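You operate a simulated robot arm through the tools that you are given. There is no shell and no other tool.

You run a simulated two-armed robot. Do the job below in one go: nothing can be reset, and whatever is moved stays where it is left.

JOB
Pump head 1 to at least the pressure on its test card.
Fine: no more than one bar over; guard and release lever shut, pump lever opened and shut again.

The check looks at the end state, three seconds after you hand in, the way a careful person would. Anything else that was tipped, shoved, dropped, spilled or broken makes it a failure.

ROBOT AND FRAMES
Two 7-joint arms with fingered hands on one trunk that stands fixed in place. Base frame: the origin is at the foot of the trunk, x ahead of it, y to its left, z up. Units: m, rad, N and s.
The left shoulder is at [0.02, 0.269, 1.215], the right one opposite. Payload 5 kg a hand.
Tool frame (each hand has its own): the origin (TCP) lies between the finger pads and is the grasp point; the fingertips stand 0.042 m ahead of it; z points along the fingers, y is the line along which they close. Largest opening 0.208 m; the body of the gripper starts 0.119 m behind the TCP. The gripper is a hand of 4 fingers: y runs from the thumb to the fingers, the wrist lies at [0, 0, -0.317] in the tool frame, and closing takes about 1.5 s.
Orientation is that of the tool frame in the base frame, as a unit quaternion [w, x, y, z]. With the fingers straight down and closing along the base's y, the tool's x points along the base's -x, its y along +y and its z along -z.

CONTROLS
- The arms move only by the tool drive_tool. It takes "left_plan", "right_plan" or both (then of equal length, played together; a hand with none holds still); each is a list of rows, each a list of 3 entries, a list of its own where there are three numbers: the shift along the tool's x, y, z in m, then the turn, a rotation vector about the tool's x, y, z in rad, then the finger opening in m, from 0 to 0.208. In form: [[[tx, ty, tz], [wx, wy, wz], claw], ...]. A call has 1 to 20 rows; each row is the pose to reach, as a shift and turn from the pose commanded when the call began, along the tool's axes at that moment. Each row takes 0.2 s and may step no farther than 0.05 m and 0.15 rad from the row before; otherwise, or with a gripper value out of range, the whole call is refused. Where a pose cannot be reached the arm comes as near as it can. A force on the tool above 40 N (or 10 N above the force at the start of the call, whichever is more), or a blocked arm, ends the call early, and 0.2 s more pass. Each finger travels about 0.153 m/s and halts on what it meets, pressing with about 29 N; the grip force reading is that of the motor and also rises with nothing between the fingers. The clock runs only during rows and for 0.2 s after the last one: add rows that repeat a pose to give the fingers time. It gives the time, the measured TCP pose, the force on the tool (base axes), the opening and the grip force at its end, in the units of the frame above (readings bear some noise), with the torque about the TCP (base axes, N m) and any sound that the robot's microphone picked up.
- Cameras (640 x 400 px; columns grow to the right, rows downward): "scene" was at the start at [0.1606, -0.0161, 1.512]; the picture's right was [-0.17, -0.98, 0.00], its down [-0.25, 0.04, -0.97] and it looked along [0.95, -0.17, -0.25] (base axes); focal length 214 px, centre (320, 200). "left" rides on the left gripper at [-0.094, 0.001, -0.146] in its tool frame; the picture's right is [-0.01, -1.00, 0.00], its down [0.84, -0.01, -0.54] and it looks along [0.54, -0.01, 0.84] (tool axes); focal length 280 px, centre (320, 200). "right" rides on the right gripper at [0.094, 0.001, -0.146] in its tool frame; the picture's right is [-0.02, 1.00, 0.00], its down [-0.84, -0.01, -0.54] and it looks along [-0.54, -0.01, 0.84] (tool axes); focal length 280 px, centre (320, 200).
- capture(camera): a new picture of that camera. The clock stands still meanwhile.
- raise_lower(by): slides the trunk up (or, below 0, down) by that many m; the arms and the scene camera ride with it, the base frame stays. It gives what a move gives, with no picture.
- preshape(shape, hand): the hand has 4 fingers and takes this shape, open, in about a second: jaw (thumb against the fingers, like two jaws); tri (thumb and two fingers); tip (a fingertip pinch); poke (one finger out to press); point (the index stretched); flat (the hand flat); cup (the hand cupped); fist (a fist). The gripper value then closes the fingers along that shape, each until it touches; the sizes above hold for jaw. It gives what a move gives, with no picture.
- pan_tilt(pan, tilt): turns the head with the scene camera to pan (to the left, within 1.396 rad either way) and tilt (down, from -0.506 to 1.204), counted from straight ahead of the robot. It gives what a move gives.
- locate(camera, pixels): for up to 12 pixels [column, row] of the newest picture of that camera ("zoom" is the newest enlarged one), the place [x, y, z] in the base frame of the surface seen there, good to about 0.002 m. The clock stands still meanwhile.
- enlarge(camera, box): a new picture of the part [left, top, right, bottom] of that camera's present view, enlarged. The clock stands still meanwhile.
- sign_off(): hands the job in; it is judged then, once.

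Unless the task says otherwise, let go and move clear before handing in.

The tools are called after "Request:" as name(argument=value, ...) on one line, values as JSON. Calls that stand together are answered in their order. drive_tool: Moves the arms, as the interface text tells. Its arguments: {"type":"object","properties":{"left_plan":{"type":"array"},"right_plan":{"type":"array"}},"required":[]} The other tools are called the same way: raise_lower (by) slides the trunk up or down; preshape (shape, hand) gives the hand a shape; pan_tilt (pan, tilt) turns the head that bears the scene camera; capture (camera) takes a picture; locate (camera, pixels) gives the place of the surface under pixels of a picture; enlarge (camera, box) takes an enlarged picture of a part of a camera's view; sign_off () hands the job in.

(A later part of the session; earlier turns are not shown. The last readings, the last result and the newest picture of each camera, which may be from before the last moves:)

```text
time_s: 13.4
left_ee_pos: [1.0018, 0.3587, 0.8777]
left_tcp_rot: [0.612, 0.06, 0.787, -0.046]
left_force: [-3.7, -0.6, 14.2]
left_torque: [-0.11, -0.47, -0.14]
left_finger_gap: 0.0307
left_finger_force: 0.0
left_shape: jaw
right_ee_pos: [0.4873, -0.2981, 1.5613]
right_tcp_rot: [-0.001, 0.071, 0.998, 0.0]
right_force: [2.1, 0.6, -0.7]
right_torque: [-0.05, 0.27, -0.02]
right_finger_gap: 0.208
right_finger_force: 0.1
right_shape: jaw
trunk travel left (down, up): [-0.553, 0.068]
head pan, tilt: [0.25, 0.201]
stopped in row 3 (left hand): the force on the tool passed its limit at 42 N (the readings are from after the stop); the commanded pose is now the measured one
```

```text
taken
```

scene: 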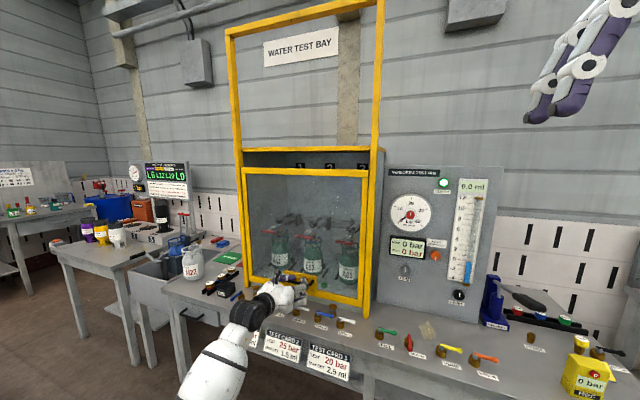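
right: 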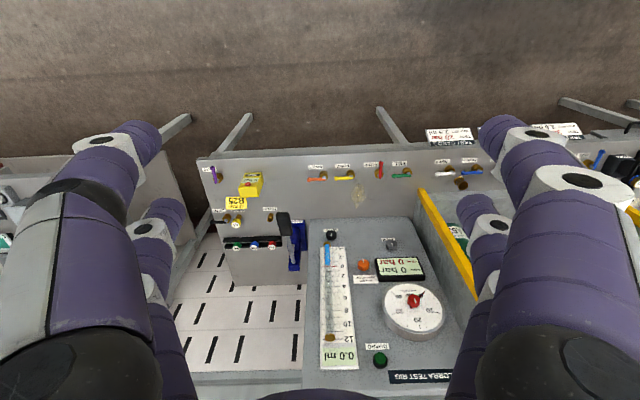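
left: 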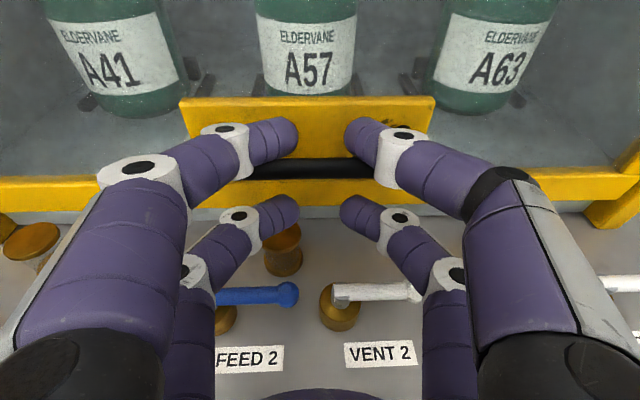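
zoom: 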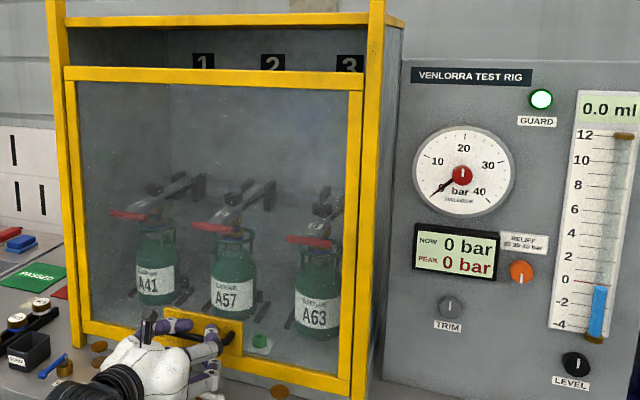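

The guard is hard against its stop (42 N) and the lamp is lit. I'll ease the fingers off the bar by 7 mm and back the left hand out, then up and away.

Request:
drive_tool(left_plan=[[[-0.007, 0, 0], [0, 0, 0], 0.03], [[-0.007, 0, -0.02], [0, 0, 0], 0.03], [[-0.007, 0, -0.05], [0, 0, 0], 0.03], [[-0.007, 0, -0.09], [0, 0, 0], 0.03], [[-0.02, 0, -0.13], [0, 0, 0], 0.03], [[-0.06, 0, -0.16], [0, 0, 0], 0.03], [[-0.1, 0, -0.19], [0, 0, 0], 0.03]])

Request:
capture(camera="scene")

```text
time_s: 15.0
left_ee_pos: [0.8434, 0.3813, 1.0209]
left_tcp_rot: [0.61, 0.06, 0.789, -0.046]
left_force: [-0.2, -0.3, -1.7]
left_torque: [0.04, -0.14, 0.1]
left_finger_gap: 0.0299
left_finger_force: 0.0
left_shape: jaw
right_ee_pos: [0.4866, -0.298, 1.5625]
right_tcp_rot: [0.001, 0.07, 0.998, 0.001]
right_force: [0.2, -0.2, 0.1]
right_torque: [0.0, -0.11, -0.01]
right_finger_gap: 0.208
right_finger_force: 0.1
right_shape: jaw
trunk travel left (down, up): [-0.553, 0.068]
head pan, tilt: [0.25, 0.201]
```

```text
taken
```

scene: 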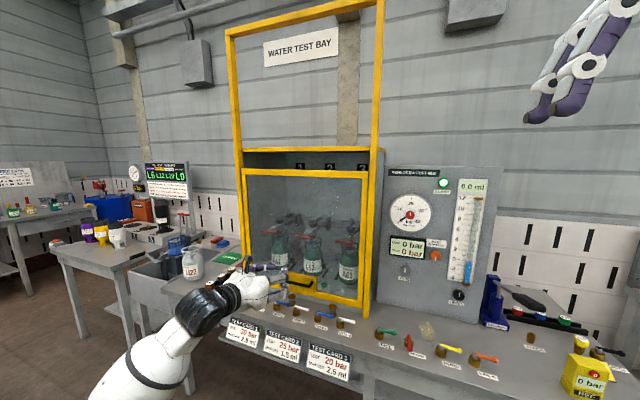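

The guard is shut with the lamp on and handle free. I'll retract the left hand back and up out of view, and shape the right hand to "poke" for the levers.

Request:
drive_tool(left_plan=[[[-0.03, 0, -0.03], [0, 0, 0], 0.03], [[-0.06, 0.01, -0.07], [0, 0.1, 0], 0.03], [[-0.09, 0.02, -0.11], [0, 0.2, 0], 0.03], [[-0.12, 0.03, -0.15], [0, 0.3, 0], 0.03], [[-0.14, 0.04, -0.19], [0, 0.4, 0], 0.03], [[-0.16, 0.05, -0.23], [0, 0.5, 0], 0.03], [[-0.18, 0.06, -0.27], [0, 0.5, 0], 0.03]])

Request:
preshape(shape="poke", hand="right")

Request:
pan_tilt(pan=-0.3, tilt=0.3)

Request:
capture(camera="scene")

Request:
capture(camera="right")

```text
refused: row 2 steps farther than a row can; nothing moved
```

```text
time_s: 15.9
left_ee_pos: [0.8457, 0.3821, 1.0202]
left_tcp_rot: [0.612, 0.06, 0.788, -0.046]
left_force: [-0.2, 0.0, -0.8]
left_torque: [0.01, 0.01, 0.01]
left_finger_gap: 0.0299
left_finger_force: 0.2
left_shape: jaw
right_ee_pos: [0.4864, -0.2986, 1.5633]
right_tcp_rot: [0.0, 0.07, 0.998, 0.0]
right_force: [-0.1, 0.2, -0.3]
right_torque: [0.0, 0.03, 0.01]
right_finger_gap: 0.0002
right_finger_force: 0.0
right_shape: poke
trunk travel left (down, up): [-0.553, 0.068]
head pan, tilt: [0.25, 0.201]
```

```text
time_s: 16.9
left_ee_pos: [0.8448, 0.3822, 1.0194]
left_tcp_rot: [0.611, 0.06, 0.788, -0.046]
left_force: [-0.2, -0.9, 0.5]
left_torque: [0.01, -0.02, 0.02]
left_finger_gap: 0.03
left_finger_force: 0.1
left_shape: jaw
right_ee_pos: [0.4861, -0.2996, 1.5614]
right_tcp_rot: [0.0, 0.07, 0.998, 0.0]
right_force: [0.1, 0.0, 0.2]
right_torque: [0.03, -0.03, -0.04]
right_finger_gap: 0.0
right_finger_force: 0.1
right_shape: poke
trunk travel left (down, up): [-0.553, 0.068]
head pan, tilt: [-0.3, 0.3]
```

```text
taken
```

scene: 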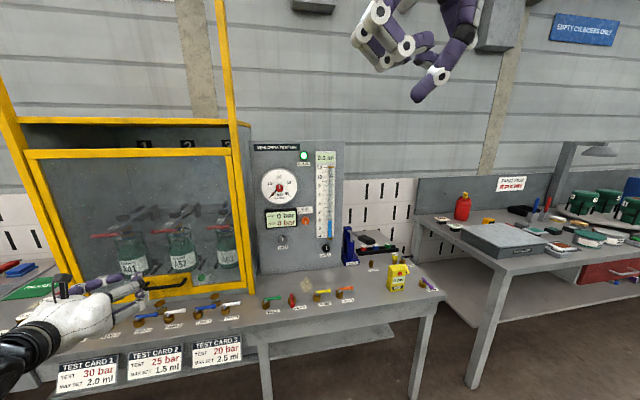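

```text
taken
```

right: 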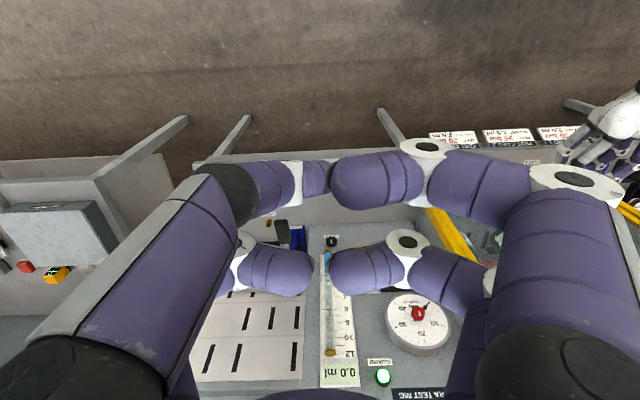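

In poke shape one finger tip hangs lowest at scene pixel (418,97). I'll enlarge it and measure it relative to the TCP, and also move the left hand away in smaller steps.

Request:
enlarge(camera="scene", box=[340, 0, 500, 110])

Request:
locate(camera="zoom", pixels=[[305, 400], [320, 370], [400, 300], [300, 390], [130, 230], [260, 180], [430, 190], [310, 385]])

Request:
drive_tool(left_plan=[[[-0.03, 0, -0.03], [0, 0, 0], 0.03], [[-0.055, 0, -0.06], [0, 0.1, 0], 0.03], [[-0.08, 0.01, -0.09], [0, 0.2, 0], 0.03], [[-0.1, 0.015, -0.12], [0, 0.3, 0], 0.03], [[-0.12, 0.02, -0.15], [0, 0.4, 0], 0.03], [[-0.14, 0.03, -0.18], [0, 0.5, 0], 0.03], [[-0.16, 0.04, -0.21], [0, 0.5, 0], 0.03], [[-0.18, 0.05, -0.24], [0, 0.5, 0], 0.03]])

Request:
capture(camera="scene")

```text
3.64 times, centred on (420, 55) of scene
```

zoom: 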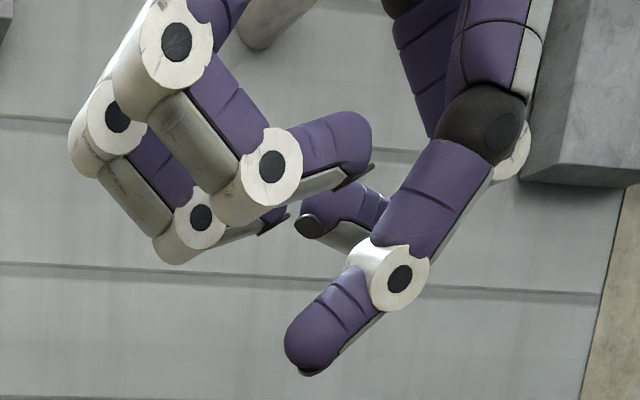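

```text
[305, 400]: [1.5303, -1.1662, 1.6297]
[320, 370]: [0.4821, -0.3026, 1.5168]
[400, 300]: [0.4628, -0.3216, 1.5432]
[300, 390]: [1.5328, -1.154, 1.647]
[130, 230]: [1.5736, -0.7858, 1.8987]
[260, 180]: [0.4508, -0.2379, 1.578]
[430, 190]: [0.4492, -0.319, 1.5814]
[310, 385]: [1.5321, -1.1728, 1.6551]
```

```text
time_s: 18.7
left_ee_pos: [0.6661, 0.4559, 1.2546]
left_tcp_rot: [0.397, 0.07, 0.915, -0.03]
left_force: [0.3, 0.0, 0.6]
left_torque: [0.07, 0.01, 0.05]
left_finger_gap: 0.03
left_finger_force: 0.0
left_shape: jaw
right_ee_pos: [0.4853, -0.2984, 1.5626]
right_tcp_rot: [0.001, 0.071, 0.997, 0.0]
right_force: [-1.2, -0.9, 0.0]
right_torque: [0.03, -0.16, 0.01]
right_finger_gap: 0.0
right_finger_force: 0.1
right_shape: poke
trunk travel left (down, up): [-0.553, 0.068]
head pan, tilt: [-0.3, 0.3]
```

```text
taken
```

scene: 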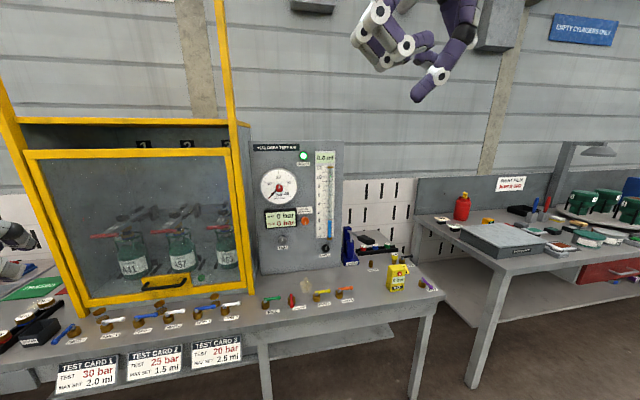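

The poke tip sits on the tool axis about 0.045 m ahead of the TCP. Next I'll measure FEED 1's lever and the other levers to see which way open is and that only head 1's feed is open.

Request:
enlarge(camera="scene", box=[40, 280, 140, 350])

Request:
locate(camera="zoom", pixels=[[100, 365], [150, 315], [205, 285], [380, 250], [455, 248], [225, 320]])

Request:
enlarge(camera="scene", box=[180, 270, 360, 330])

```text
5.71 times, centred on (90, 315) of scene
```

zoom: 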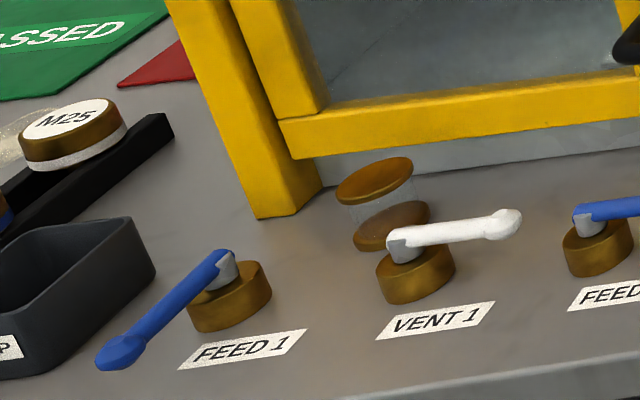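

```text
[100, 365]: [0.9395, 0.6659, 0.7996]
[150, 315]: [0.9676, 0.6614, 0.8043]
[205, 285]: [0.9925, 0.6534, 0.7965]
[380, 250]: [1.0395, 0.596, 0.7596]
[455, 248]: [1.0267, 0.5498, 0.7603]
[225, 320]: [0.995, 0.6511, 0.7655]
```

```text
3.56 times, centred on (270, 300) of scene
```

zoom: 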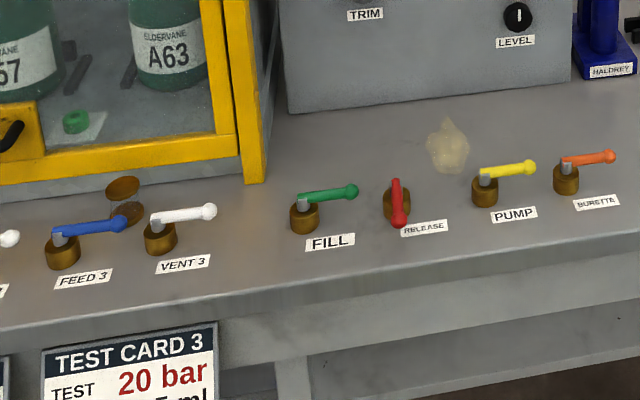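

FEED 1 points straight to the front (open) while the other feeds and vents point right (shut), so only RELEASE needs shutting. I'll bring the right poke finger over a spot just left of the RELEASE lever.

Request:
drive_tool(right_plan=[[[-0.0214, 0.0169, 0.0359], [0, 0, 0], 0], [[-0.0427, 0.0338, 0.0718], [0, 0, 0], 0], [[-0.0641, 0.0506, 0.1076], [0, 0, 0], 0], [[-0.0854, 0.0675, 0.1435], [0, 0, 0], 0], [[-0.1068, 0.0844, 0.1794], [0, 0, 0], 0], [[-0.1281, 0.1013, 0.2153], [0, 0, 0], 0], [[-0.1495, 0.1182, 0.2512], [0, 0, 0], 0], [[-0.1708, 0.1351, 0.2871], [0, 0, 0], 0], [[-0.1922, 0.1519, 0.3229], [0, 0, 0], 0], [[-0.2135, 0.1688, 0.3588], [0, 0, 0], 0], [[-0.2349, 0.1857, 0.3947], [0, 0, 0], 0], [[-0.2562, 0.2026, 0.4306], [0, 0, 0], 0], [[-0.2776, 0.2195, 0.4665], [0, 0, 0], 0], [[-0.2989, 0.2364, 0.5024], [0, 0, 0], 0], [[-0.3203, 0.2532, 0.5382], [0, 0, 0], 0], [[-0.3416, 0.2701, 0.5741], [0, 0, 0], 0], [[-0.363, 0.287, 0.61], [0, 0, 0], 0], [[-0.363, 0.287, 0.61], [0, 0, 0], 0]])

Request:
capture(camera="scene")

Request:
capture(camera="right")

```text
time_s: 22.5
left_ee_pos: [0.6668, 0.4547, 1.2541]
left_tcp_rot: [0.397, 0.07, 0.915, -0.03]
left_force: [-1.0, -0.1, 0.9]
left_torque: [0.04, -0.01, 0.07]
left_finger_gap: 0.0298
left_finger_force: 0.1
left_shape: jaw
right_ee_pos: [0.8901, -0.0673, 0.9554]
right_tcp_rot: [0.002, 0.071, 0.997, 0.001]
right_force: [-1.1, 0.4, -0.1]
right_torque: [0.02, -0.03, -0.01]
right_finger_gap: 0.0
right_finger_force: 0.1
right_shape: poke
trunk travel left (down, up): [-0.553, 0.068]
head pan, tilt: [-0.3, 0.3]
```

```text
taken
```

scene: 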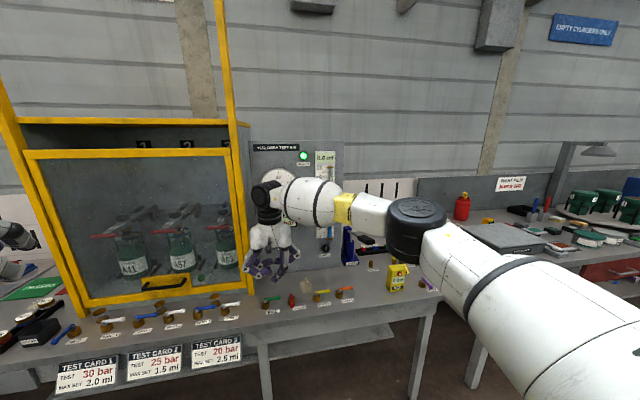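

```text
taken
```

right: 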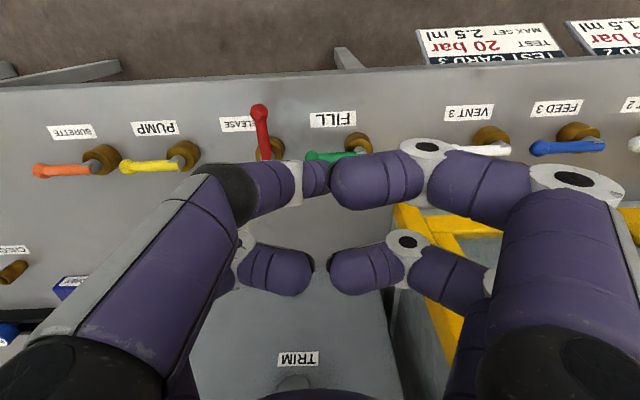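

The forearm hides the gauge from the scene camera, so the left hand's camera will have to watch the display later. First I'll check the poke finger's tip relative to RELEASE.

Request:
enlarge(camera="scene", box=[220, 230, 340, 315])

Request:
locate(camera="zoom", pixels=[[263, 240], [270, 225], [290, 200], [150, 200], [345, 200], [340, 350], [375, 370], [372, 330], [265, 250], [200, 230]])

```text
4.71 times, centred on (280, 272) of scene
```

zoom: 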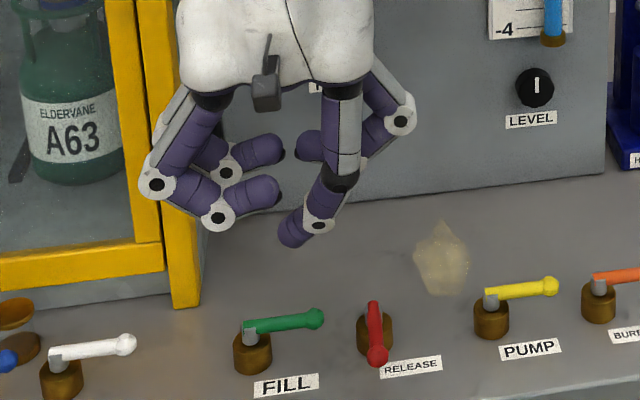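

```text
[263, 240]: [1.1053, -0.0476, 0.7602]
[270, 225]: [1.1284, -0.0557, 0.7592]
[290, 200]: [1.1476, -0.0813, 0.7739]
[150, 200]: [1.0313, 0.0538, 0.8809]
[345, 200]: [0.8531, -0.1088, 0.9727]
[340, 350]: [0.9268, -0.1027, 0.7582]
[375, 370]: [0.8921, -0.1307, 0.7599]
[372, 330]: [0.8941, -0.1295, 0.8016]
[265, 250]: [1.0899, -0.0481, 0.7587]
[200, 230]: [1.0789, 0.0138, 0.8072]
```

I'll locate the finger tip itself, at (292,235) in this zoom.

Request:
locate(camera="zoom", pixels=[[290, 240], [285, 235], [297, 232], [305, 220], [325, 200], [290, 225], [300, 243], [345, 165], [250, 195], [215, 220], [265, 150], [375, 355]])

```text
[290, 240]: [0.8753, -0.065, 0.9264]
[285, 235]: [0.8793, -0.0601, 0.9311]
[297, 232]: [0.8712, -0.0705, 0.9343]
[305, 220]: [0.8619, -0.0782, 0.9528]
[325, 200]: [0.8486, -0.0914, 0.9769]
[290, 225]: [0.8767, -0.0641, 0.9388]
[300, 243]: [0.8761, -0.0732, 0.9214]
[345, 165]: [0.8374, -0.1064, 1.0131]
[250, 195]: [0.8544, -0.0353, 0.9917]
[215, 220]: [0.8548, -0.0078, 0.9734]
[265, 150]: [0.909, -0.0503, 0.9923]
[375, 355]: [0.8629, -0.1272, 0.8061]
```

The tip is at about TCP + (-0.006, 0, -0.037) with a slight lean to front-right. I'll descend left of the RELEASE lever so the tip is at lever height.

Request:
drive_tool(right_plan=[[[0.0005, -0.002, 0.045], [0, 0, 0], 0], [[0.0011, -0.004, 0.09], [0, 0, 0], 0], [[0.0011, -0.006, 0.115], [0, 0, 0], 0], [[0.0011, -0.0062, 0.135], [0, 0, 0], 0], [[0.0011, -0.0062, 0.135], [0, 0, 0], 0]])

Request:
enlarge(camera="scene", box=[220, 250, 340, 325])

Request:
capture(camera="right")

```text
time_s: 23.7
left_ee_pos: [0.6674, 0.4577, 1.2527]
left_tcp_rot: [0.397, 0.069, 0.915, -0.03]
left_force: [0.7, 0.8, 0.7]
left_torque: [0.02, 0.0, 0.02]
left_finger_gap: 0.0299
left_finger_force: 0.0
left_shape: jaw
right_ee_pos: [0.887, -0.0733, 0.8167]
right_tcp_rot: [0.0, 0.07, 0.998, 0.0]
right_force: [-0.9, 0.5, 1.0]
right_torque: [-0.03, 0.0, 0.02]
right_finger_gap: 0.0
right_finger_force: 0.0
right_shape: poke
trunk travel left (down, up): [-0.553, 0.068]
head pan, tilt: [-0.3, 0.3]
```

```text
5.33 times, centred on (280, 288) of scene
```

zoom: 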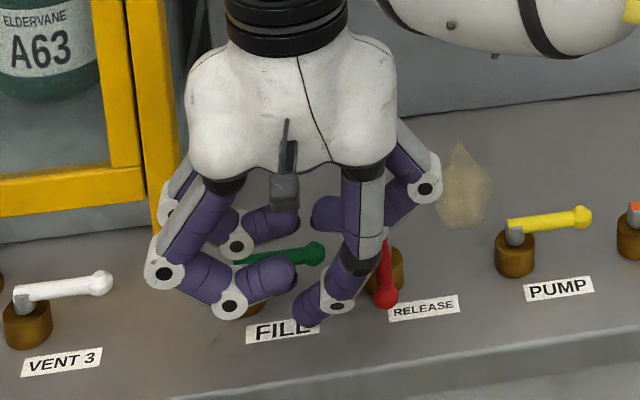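

```text
taken
```

right: 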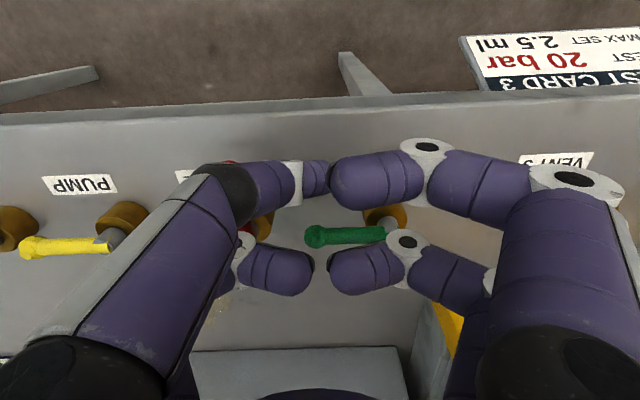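

The tip is down left of the RELEASE lever (390,290) with FILL untouched between finger pairs. I'll sweep the lever in its arc from front to right.

Request:
drive_tool(right_plan=[[[0.0, -0.012, 0], [0, 0, 0], 0], [[0.0, -0.022, 0], [0, 0, 0], 0], [[0.0, -0.0326, 0], [0, 0, 0], 0], [[0.0011, -0.046, 0], [0, 0, 0], 0], [[0.0021, -0.0591, 0], [0, 0, 0], 0], [[-0.003, -0.072, 0], [0, 0, 0], 0], [[-0.0095, -0.0831, 0], [0, 0, 0], 0], [[-0.02, -0.092, 0], [0, 0, 0], 0], [[-0.0313, -0.0981, 0], [0, 0, 0], 0], [[-0.036, -0.1, 0], [0, 0, 0], 0]])

Request:
enlarge(camera="scene", box=[220, 250, 340, 325])

Request:
capture(camera="right")

```text
time_s: 25.9
left_ee_pos: [0.6674, 0.4564, 1.2528]
left_tcp_rot: [0.397, 0.07, 0.915, -0.03]
left_force: [0.9, 0.4, -0.9]
left_torque: [0.0, -0.01, 0.02]
left_finger_gap: 0.0299
left_finger_force: 0.0
left_shape: jaw
right_ee_pos: [0.9061, -0.1755, 0.8157]
right_tcp_rot: [-0.001, 0.071, 0.997, 0.0]
right_force: [-1.9, 1.6, -0.6]
right_torque: [0.02, 0.05, 0.02]
right_finger_gap: 0.0
right_finger_force: 0.1
right_shape: poke
trunk travel left (down, up): [-0.553, 0.068]
head pan, tilt: [-0.3, 0.3]
```

```text
5.33 times, centred on (280, 288) of scene
```

zoom: 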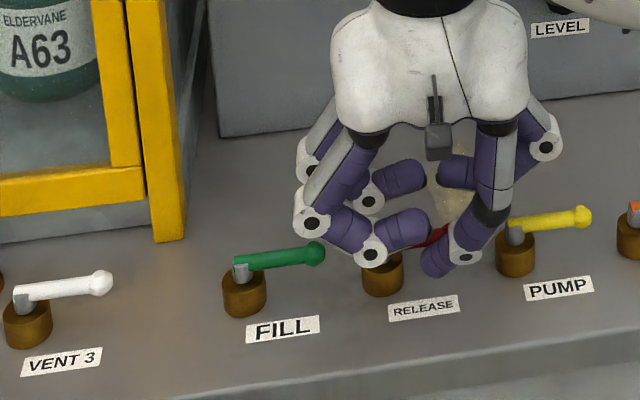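

```text
taken
```

right: 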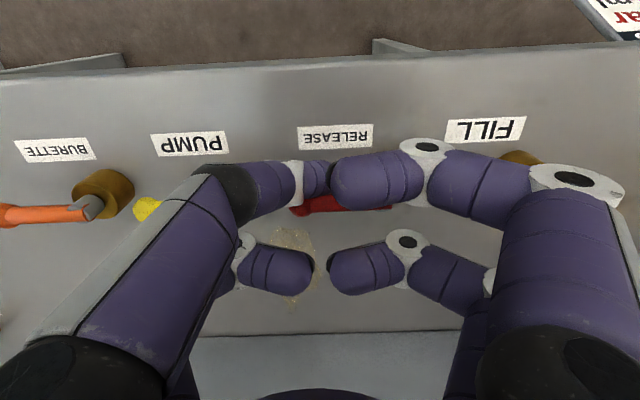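

RELEASE now points nearly right. I'll nudge a little further back to bring it to its stop, watching the force.

Request:
drive_tool(right_plan=[[[-0.004, -0.001, 0], [0, 0, 0], 0], [[-0.008, -0.002, 0], [0, 0, 0], 0]])

```text
time_s: 26.5
left_ee_pos: [0.6674, 0.4565, 1.2542]
left_tcp_rot: [0.398, 0.069, 0.914, -0.031]
left_force: [-0.6, 1.5, 0.9]
left_torque: [0.0, -0.01, -0.01]
left_finger_gap: 0.0297
left_finger_force: 0.0
left_shape: jaw
right_ee_pos: [0.9109, -0.1765, 0.8175]
right_tcp_rot: [-0.001, 0.07, 0.998, 0.0]
right_force: [-32.1, 5.8, -2.3]
right_torque: [0.13, 0.68, -0.09]
right_finger_gap: 0.0
right_finger_force: 0.0
right_shape: poke
trunk travel left (down, up): [-0.553, 0.068]
head pan, tilt: [-0.3, 0.3]
```

The lever is at its stop (32 N). I'll back the finger off toward the front, lift, and look.

Request:
drive_tool(right_plan=[[[0.02, 0, 0], [0, 0, 0], 0], [[0.035, 0, -0.01], [0, 0, 0], 0], [[0.035, 0, -0.05], [0, 0, 0], 0], [[0.035, 0, -0.09], [0, 0, 0], 0], [[0.035, 0, -0.12], [0, 0, 0], 0]])

Request:
capture(camera="right")

Request:
enlarge(camera="scene", box=[220, 210, 380, 325])

Request:
capture(camera="left")

```text
time_s: 27.7
left_ee_pos: [0.6657, 0.457, 1.2537]
left_tcp_rot: [0.398, 0.07, 0.914, -0.031]
left_force: [-0.2, -0.1, -0.5]
left_torque: [-0.02, -0.06, -0.01]
left_finger_gap: 0.0299
left_finger_force: 0.1
left_shape: jaw
right_ee_pos: [0.8783, -0.1731, 0.9379]
right_tcp_rot: [0.0, 0.072, 0.997, 0.0]
right_force: [-1.0, 0.3, -0.3]
right_torque: [-0.01, -0.09, 0.01]
right_finger_gap: 0.0002
right_finger_force: 0.0
right_shape: poke
trunk travel left (down, up): [-0.553, 0.068]
head pan, tilt: [-0.3, 0.3]
```

```text
taken
```

right: 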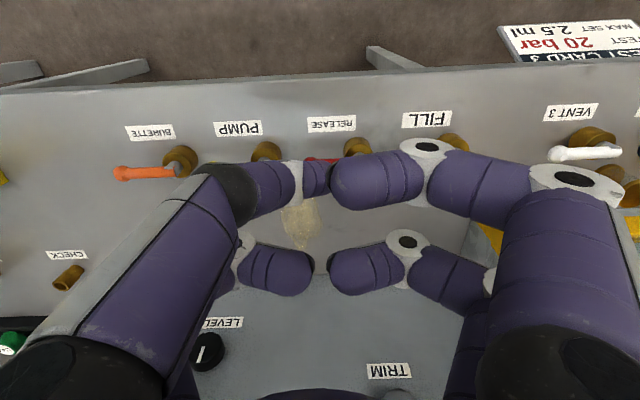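

```text
3.48 times, centred on (300, 268) of scene
```

zoom: 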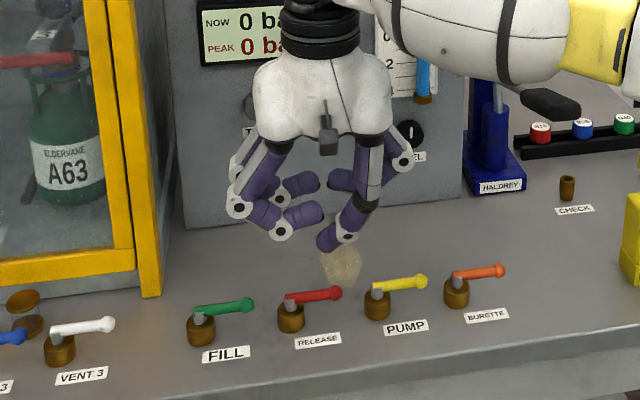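

```text
taken
```

left: 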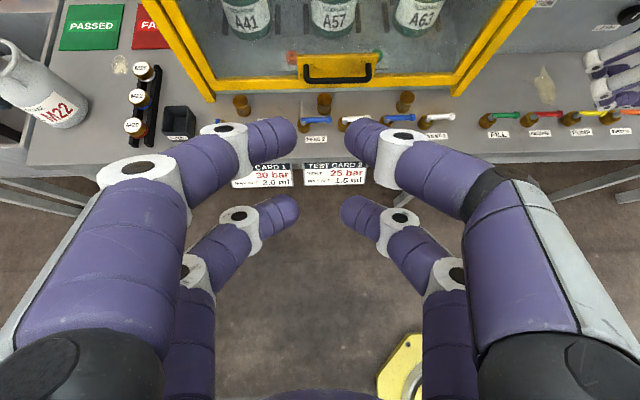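

RELEASE is shut (points right like the others) and nothing else moved. For PUMP I want to be able to open and re-shut quickly, so I'll try the "tip" shape, which could straddle the lever knob with thumb and finger.

Request:
preshape(shape="tip", hand="right")

Request:
enlarge(camera="scene", box=[220, 180, 400, 310])

Request:
capture(camera="right")

```text
time_s: 28.6
left_ee_pos: [0.6676, 0.4565, 1.253]
left_tcp_rot: [0.396, 0.07, 0.915, -0.03]
left_force: [0.9, -0.1, 0.2]
left_torque: [0.01, 0.03, -0.01]
left_finger_gap: 0.0298
left_finger_force: 0.0
left_shape: jaw
right_ee_pos: [0.8782, -0.1738, 0.9386]
right_tcp_rot: [0.0, 0.07, 0.998, 0.0]
right_force: [-0.1, -0.5, -1.0]
right_torque: [-0.01, 0.02, -0.01]
right_finger_gap: 0.2076
right_finger_force: 0.1
right_shape: tip
trunk travel left (down, up): [-0.553, 0.068]
head pan, tilt: [-0.3, 0.3]
```

```text
3.08 times, centred on (310, 245) of scene
```

zoom: 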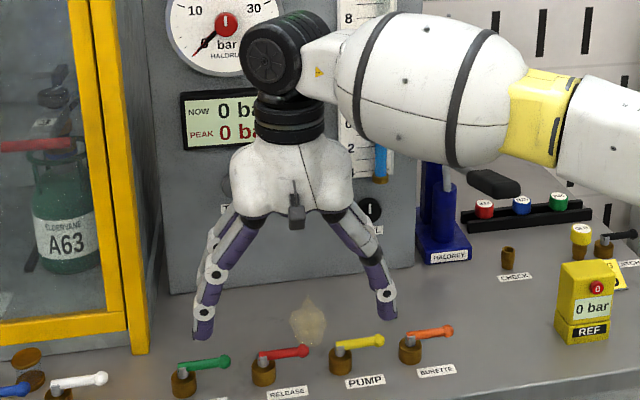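

```text
taken
```

right: 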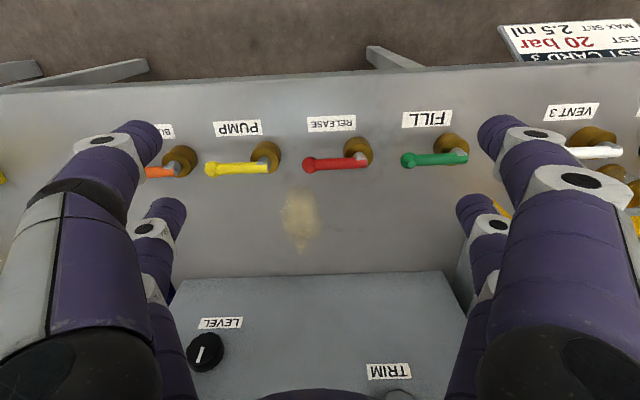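

Open, the tip shape still shows two pairs. I'll close to 0.06 and see which fingers end where.

Request:
drive_tool(right_plan=[[[0, 0, 0], [0, 0, 0], 0.15], [[0, 0, 0], [0, 0, 0], 0.1], [[0, 0, 0], [0, 0, 0], 0.06], [[0, 0, 0], [0, 0, 0], 0.06], [[0, 0, 0], [0, 0, 0], 0.06]])

Request:
enlarge(camera="scene", box=[220, 180, 400, 310])

Request:
capture(camera="right")

```text
time_s: 29.8
left_ee_pos: [0.6667, 0.4582, 1.2529]
left_tcp_rot: [0.397, 0.07, 0.915, -0.03]
left_force: [-0.1, 0.4, 0.1]
left_torque: [-0.01, -0.01, 0.0]
left_finger_gap: 0.0301
left_finger_force: 0.1
left_shape: jaw
right_ee_pos: [0.8788, -0.1746, 0.9377]
right_tcp_rot: [-0.001, 0.071, 0.997, 0.001]
right_force: [0.4, 0.4, -0.2]
right_torque: [-0.02, 0.0, -0.03]
right_finger_gap: 0.0604
right_finger_force: 0.1
right_shape: tip
trunk travel left (down, up): [-0.553, 0.068]
head pan, tilt: [-0.3, 0.3]
```

```text
3.08 times, centred on (310, 245) of scene
```

zoom: 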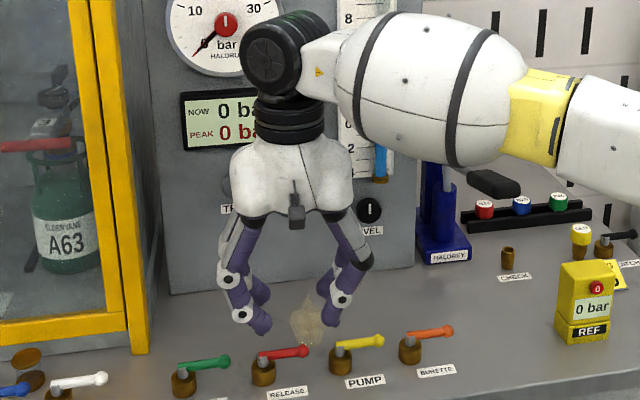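

```text
taken
```

right: 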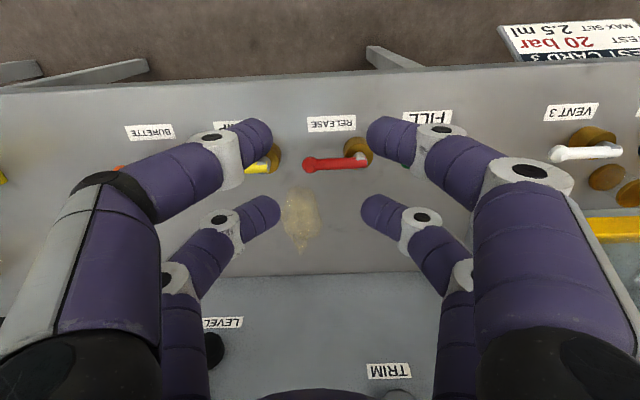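

The tip shape also keeps two pairs, too bulky between the posts, so I'll go back to "poke". Then I'll place the finger behind the PUMP lever's knob, above it.

Request:
preshape(shape="poke", hand="right")

Request:
drive_tool(right_plan=[[[-0.03, -0.033, 0], [0, 0, 0], 0], [[-0.06, -0.066, 0], [0, 0, 0], 0], [[-0.0855, -0.0987, 0], [0, 0, 0], 0], [[-0.0855, -0.0987, 0], [0, 0, 0], 0]])

Request:
capture(camera="scene")

Request:
enlarge(camera="scene", box=[240, 200, 400, 315])

```text
time_s: 30.7
left_ee_pos: [0.6669, 0.4577, 1.2536]
left_tcp_rot: [0.396, 0.07, 0.915, -0.031]
left_force: [0.6, 0.0, -0.3]
left_torque: [-0.01, -0.02, -0.03]
left_finger_gap: 0.03
left_finger_force: 0.1
left_shape: jaw
right_ee_pos: [0.8788, -0.1736, 0.9377]
right_tcp_rot: [0.0, 0.071, 0.997, 0.0]
right_force: [0.0, -0.6, -0.4]
right_torque: [0.01, 0.02, -0.01]
right_finger_gap: 0.0
right_finger_force: 0.1
right_shape: poke
trunk travel left (down, up): [-0.553, 0.068]
head pan, tilt: [-0.3, 0.3]
```

```text
time_s: 31.7
left_ee_pos: [0.6661, 0.4583, 1.2516]
left_tcp_rot: [0.397, 0.07, 0.915, -0.031]
left_force: [-0.8, 0.2, -0.6]
left_torque: [-0.05, -0.03, 0.01]
left_finger_gap: 0.0297
left_finger_force: 0.1
left_shape: jaw
right_ee_pos: [0.9507, -0.2816, 0.9373]
right_tcp_rot: [0.001, 0.07, 0.998, 0.0]
right_force: [0.0, 0.7, 0.1]
right_torque: [-0.12, -0.02, -0.03]
right_finger_gap: 0.0001
right_finger_force: 0.1
right_shape: poke
trunk travel left (down, up): [-0.553, 0.068]
head pan, tilt: [-0.3, 0.3]
```

```text
taken
```

scene: 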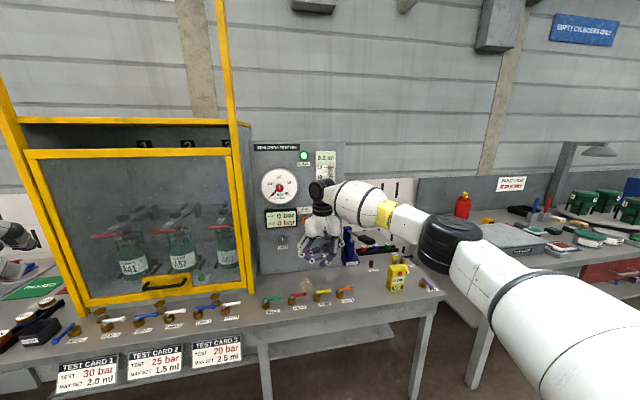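

```text
3.48 times, centred on (320, 258) of scene
```

zoom: 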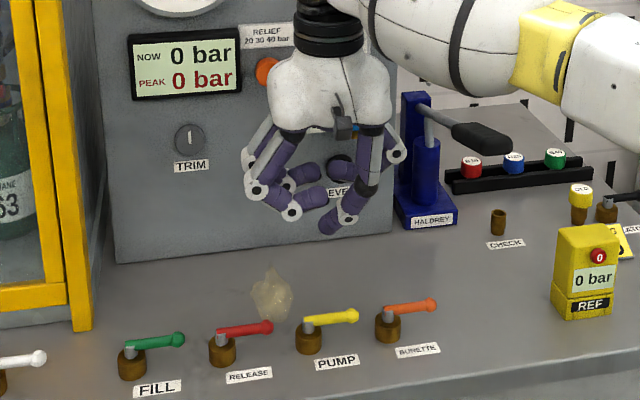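

The display is fully visible here ("0 bar" at (200,55)). I'll verify the PUMP lever's coordinates, then lower the finger behind it.

Request:
locate(camera="zoom", pixels=[[352, 317], [330, 320], [308, 322], [308, 340], [268, 327], [222, 340], [332, 222], [345, 205], [392, 320], [430, 306]])

Request:
drive_tool(right_plan=[[[0, 0, 0.045], [0, 0, 0], 0], [[0, 0, 0.085], [0, 0, 0], 0], [[0, 0, 0.105], [0, 0, 0], 0], [[0, 0, 0.118], [0, 0, 0], 0], [[0, 0, 0.118], [0, 0, 0], 0]])

Request:
enlarge(camera="scene", box=[240, 200, 400, 315])

Request:
capture(camera="right")

```text
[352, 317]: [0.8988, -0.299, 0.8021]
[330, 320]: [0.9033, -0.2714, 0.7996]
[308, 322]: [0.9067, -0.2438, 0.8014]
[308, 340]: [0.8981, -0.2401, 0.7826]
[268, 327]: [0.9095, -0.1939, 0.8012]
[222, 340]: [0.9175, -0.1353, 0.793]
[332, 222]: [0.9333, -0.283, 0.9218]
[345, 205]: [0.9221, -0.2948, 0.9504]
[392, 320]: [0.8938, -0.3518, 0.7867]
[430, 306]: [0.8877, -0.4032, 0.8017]
```

```text
time_s: 32.9
left_ee_pos: [0.6663, 0.4571, 1.2535]
left_tcp_rot: [0.397, 0.069, 0.915, -0.03]
left_force: [1.0, -1.0, 0.7]
left_torque: [-0.01, -0.01, -0.02]
left_finger_gap: 0.0299
left_finger_force: 0.0
left_shape: jaw
right_ee_pos: [0.9514, -0.2846, 0.818]
right_tcp_rot: [-0.001, 0.071, 0.998, -0.001]
right_force: [0.6, -0.5, -0.3]
right_torque: [0.0, -0.03, 0.01]
right_finger_gap: 0.0
right_finger_force: 0.1
right_shape: poke
trunk travel left (down, up): [-0.553, 0.068]
head pan, tilt: [-0.3, 0.3]
```

```text
3.48 times, centred on (320, 258) of scene
```

zoom: 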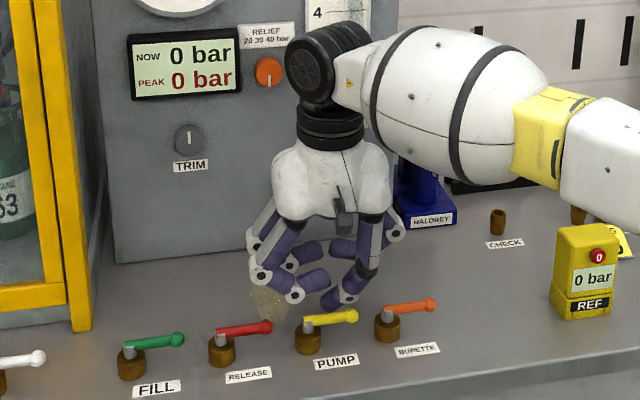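

```text
taken
```

right: 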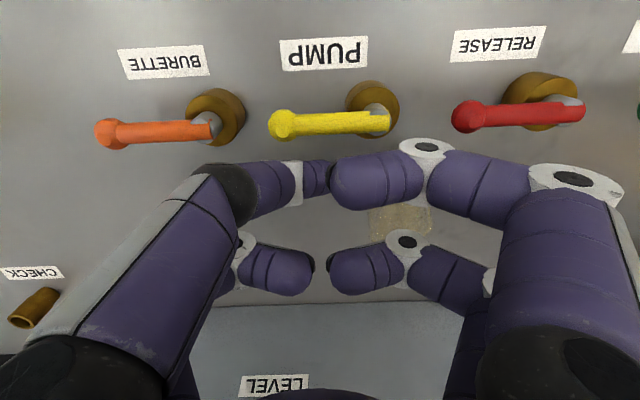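

The finger is down behind the lever, everything else clear. I'll push the PUMP lever part way open (about 40°) and read the display.

Request:
drive_tool(right_plan=[[[0.0205, -0.0014, 0], [0, 0, 0], 0], [[0.0368, -0.0042, 0], [0, 0, 0], 0], [[0.045, -0.003, 0], [0, 0, 0], 0], [[0.053, -0.0013, 0], [0, 0, 0], 0]])

Request:
enlarge(camera="scene", box=[240, 180, 400, 315])

```text
time_s: 33.9
left_ee_pos: [0.667, 0.4567, 1.2527]
left_tcp_rot: [0.397, 0.07, 0.915, -0.03]
left_force: [0.5, 1.1, -0.6]
left_torque: [0.02, -0.02, 0.02]
left_finger_gap: 0.0299
left_finger_force: 0.0
left_shape: jaw
right_ee_pos: [0.8964, -0.2779, 0.8198]
right_tcp_rot: [0.0, 0.072, 0.997, 0.001]
right_force: [2.2, -0.9, -0.3]
right_torque: [-0.03, -0.09, -0.02]
right_finger_gap: 0.0002
right_finger_force: 0.0
right_shape: poke
trunk travel left (down, up): [-0.553, 0.068]
head pan, tilt: [-0.3, 0.3]
```

```text
2.96 times, centred on (320, 248) of scene
```

zoom: 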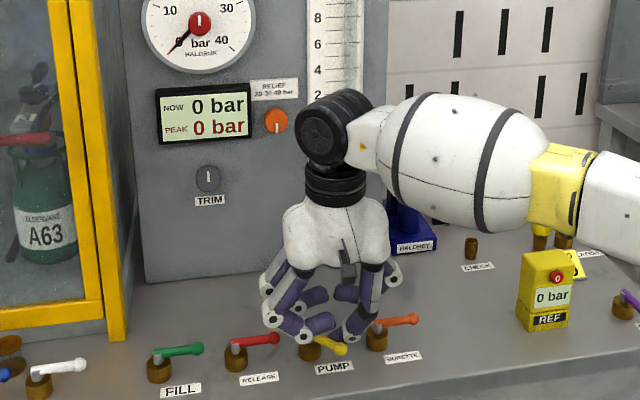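

The lever is about 40° open and the display still reads 0. I'll open further to about 60° and read again.

Request:
drive_tool(right_plan=[[[0.0142, 0.0084, 0], [0, 0, 0], 0]])

Request:
enlarge(camera="scene", box=[240, 180, 400, 315])

```text
time_s: 34.3
left_ee_pos: [0.6671, 0.456, 1.2533]
left_tcp_rot: [0.397, 0.069, 0.915, -0.03]
left_force: [0.2, -0.6, 0.5]
left_torque: [0.04, 0.02, 0.03]
left_finger_gap: 0.0297
left_finger_force: 0.1
left_shape: jaw
right_ee_pos: [0.8841, -0.2678, 0.8181]
right_tcp_rot: [0.0, 0.071, 0.997, 0.0]
right_force: [1.9, -1.7, -1.4]
right_torque: [-0.04, 0.0, -0.02]
right_finger_gap: 0.0
right_finger_force: 0.0
right_shape: poke
trunk travel left (down, up): [-0.553, 0.068]
head pan, tilt: [-0.3, 0.3]
```

```text
2.96 times, centred on (320, 248) of scene
```

zoom: 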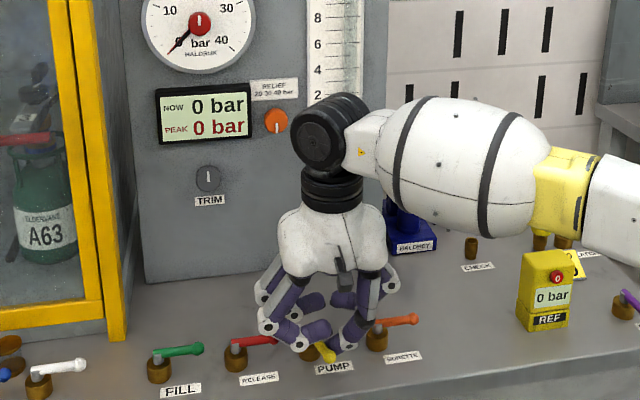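

Still 0 bar. I'll open to about 80° and read.

Request:
drive_tool(right_plan=[[[0.0106, 0.0127, 0], [0, 0, 0], 0]])

Request:
enlarge(camera="scene", box=[240, 180, 400, 315])

```text
time_s: 34.7
left_ee_pos: [0.6675, 0.4556, 1.2533]
left_tcp_rot: [0.396, 0.07, 0.915, -0.031]
left_force: [0.2, 0.2, 0.3]
left_torque: [-0.04, 0.03, -0.01]
left_finger_gap: 0.03
left_finger_force: 0.2
left_shape: jaw
right_ee_pos: [0.8772, -0.2542, 0.8203]
right_tcp_rot: [0.0, 0.071, 0.997, 0.0]
right_force: [3.2, -6.0, -1.8]
right_torque: [-0.17, -0.05, -0.04]
right_finger_gap: 0.0002
right_finger_force: 0.1
right_shape: poke
trunk travel left (down, up): [-0.553, 0.068]
head pan, tilt: [-0.3, 0.3]
```

```text
2.96 times, centred on (320, 248) of scene
```

zoom: 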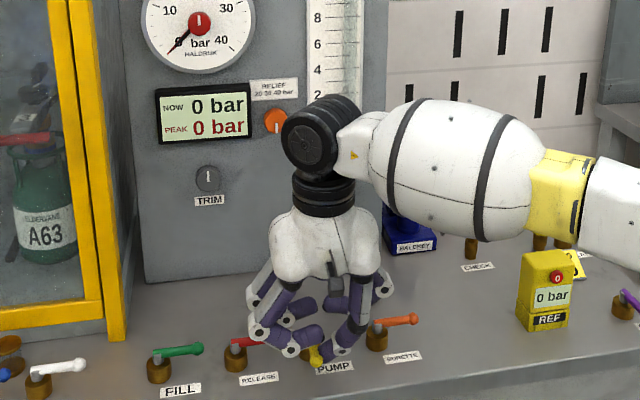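

Still 0 bar. I'll push to the fully-open stop and read again.

Request:
drive_tool(right_plan=[[[0.0034, 0.0076, 0], [0, 0, 0], 0], [[0.0034, 0.011, 0], [0, 0, 0], 0]])

Request:
enlarge(camera="scene", box=[240, 180, 400, 315])

```text
time_s: 35.3
left_ee_pos: [0.6681, 0.4534, 1.2533]
left_tcp_rot: [0.396, 0.072, 0.915, -0.031]
left_force: [0.3, 0.3, 0.4]
left_torque: [-0.03, 0.0, -0.01]
left_finger_gap: 0.0297
left_finger_force: 0.1
left_shape: jaw
right_ee_pos: [0.8729, -0.2467, 0.819]
right_tcp_rot: [-0.001, 0.073, 0.997, -0.001]
right_force: [2.1, -31.8, -4.6]
right_torque: [-0.77, -0.12, -0.03]
right_finger_gap: 0.0
right_finger_force: 0.1
right_shape: poke
trunk travel left (down, up): [-0.553, 0.068]
head pan, tilt: [-0.3, 0.3]
```

```text
2.96 times, centred on (320, 248) of scene
```

zoom: 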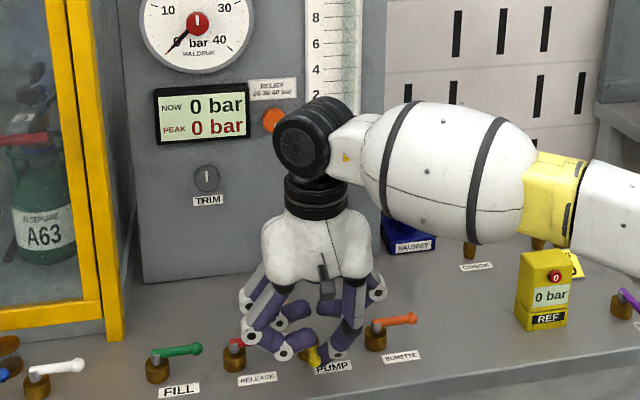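

PUMP is fully open at its stop (32 N) and the display reads 0. I'll lift the finger off and over to the lever's left side, ready to close, and watch whether pressure builds by itself.

Request:
drive_tool(right_plan=[[[0, -0.01, 0], [0, 0, 0], 0], [[0, -0.01, -0.045], [0, 0, 0], 0], [[0, 0.02, -0.06], [0, 0, 0], 0], [[0, 0.047, -0.06], [0, 0, 0], 0]])

Request:
enlarge(camera="scene", box=[240, 180, 400, 315])

Request:
capture(camera="right")

```text
time_s: 36.3
left_ee_pos: [0.667, 0.458, 1.2535]
left_tcp_rot: [0.398, 0.068, 0.914, -0.029]
left_force: [0.5, 0.2, -0.2]
left_torque: [-0.08, 0.01, -0.13]
left_finger_gap: 0.0299
left_finger_force: 0.0
left_shape: jaw
right_ee_pos: [0.8791, -0.1952, 0.8804]
right_tcp_rot: [0.002, 0.071, 0.997, 0.001]
right_force: [0.1, 0.4, 0.2]
right_torque: [-0.04, 0.02, -0.01]
right_finger_gap: 0.0
right_finger_force: 0.0
right_shape: poke
trunk travel left (down, up): [-0.553, 0.068]
head pan, tilt: [-0.3, 0.3]
```

```text
2.96 times, centred on (320, 248) of scene
```

zoom: 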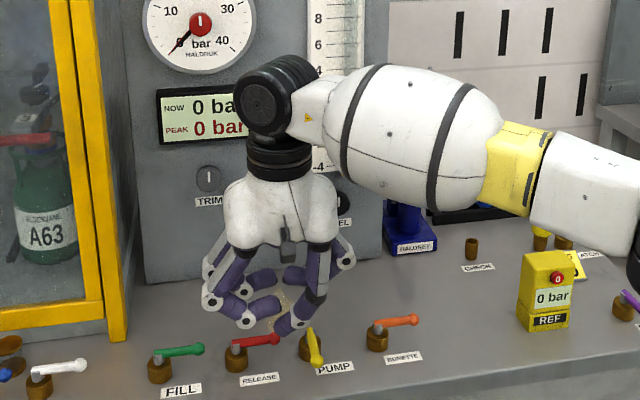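

```text
taken
```

right: 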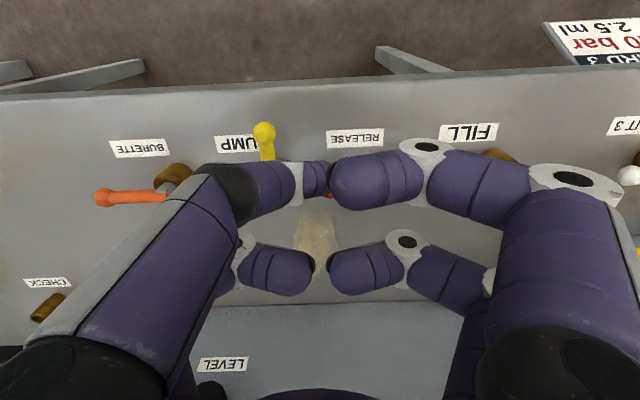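

PUMP now points to the front (open), RELEASE stays right (shut), and the reading is 0. I'll hold for a second to see whether it moves by itself.

Request:
drive_tool(right_plan=[[[0.0, 0, 0], [0, 0, 0], 0], [[0.0, 0, 0], [0, 0, 0], 0], [[0, 0, 0], [0, 0, 0], 0], [[0, 0, 0], [0, 0, 0], 0], [[0, 0, 0], [0, 0, 0], 0]])

Request:
enlarge(camera="scene", box=[270, 160, 350, 240])

```text
time_s: 37.5
left_ee_pos: [0.667, 0.4572, 1.2534]
left_tcp_rot: [0.397, 0.07, 0.915, -0.031]
left_force: [-0.7, -0.8, -0.1]
left_torque: [-0.02, 0.06, 0.0]
left_finger_gap: 0.0302
left_finger_force: 0.1
left_shape: jaw
right_ee_pos: [0.8795, -0.1954, 0.8777]
right_tcp_rot: [0.0, 0.071, 0.997, -0.001]
right_force: [0.2, 0.1, -0.3]
right_torque: [-0.01, -0.01, 0.01]
right_finger_gap: 0.0
right_finger_force: 0.0
right_shape: poke
trunk travel left (down, up): [-0.553, 0.068]
head pan, tilt: [-0.3, 0.3]
```

```text
5.00 times, centred on (310, 200) of scene
```

zoom: 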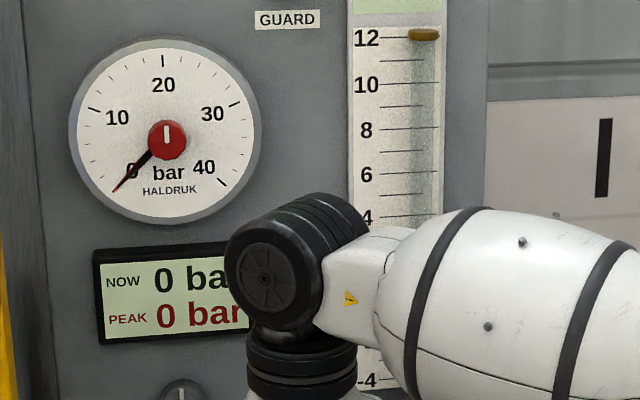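

Nothing builds by itself, so the HALDREY hand pump must be stroked. I'll lift the right hand away and study the pump handle.

Request:
drive_tool(right_plan=[[[0.02, 0.0, -0.04], [0, 0, 0], 0], [[0.05, 0.02, -0.07], [0, 0, 0], 0], [[0.085, 0.04, -0.1], [0, 0, 0], 0], [[0.12, 0.06, -0.12], [0, 0, 0], 0], [[0.155, 0.08, -0.14], [0, 0, 0], 0], [[0.19, 0.1, -0.16], [0, 0, 0], 0], [[0.22, 0.12, -0.18], [0, 0, 0], 0]])

Request:
capture(camera="scene")

Request:
enlarge(camera="scene", box=[330, 200, 440, 290])

```text
refused: row 3 steps farther than a row can; nothing moved
```

```text
taken
```

scene: 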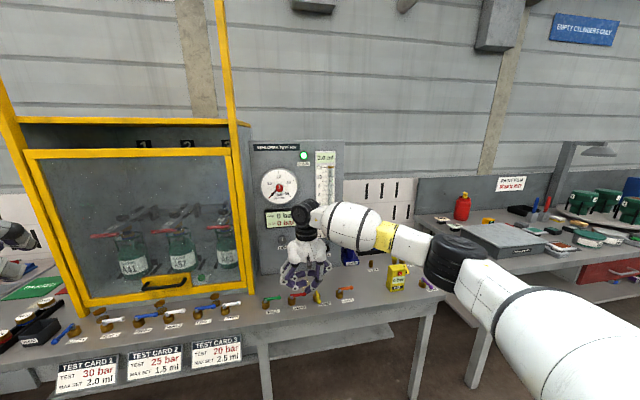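

```text
4.44 times, centred on (385, 245) of scene
```

zoom: 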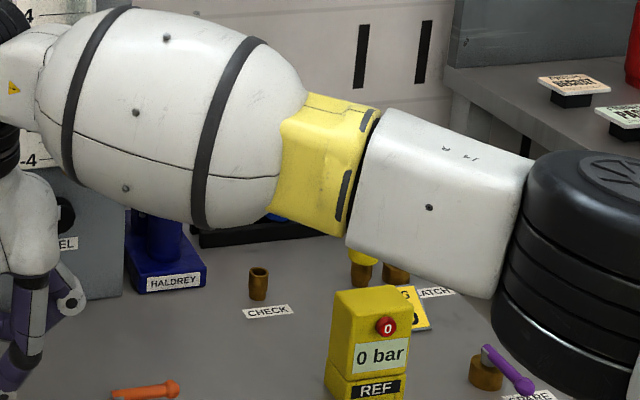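

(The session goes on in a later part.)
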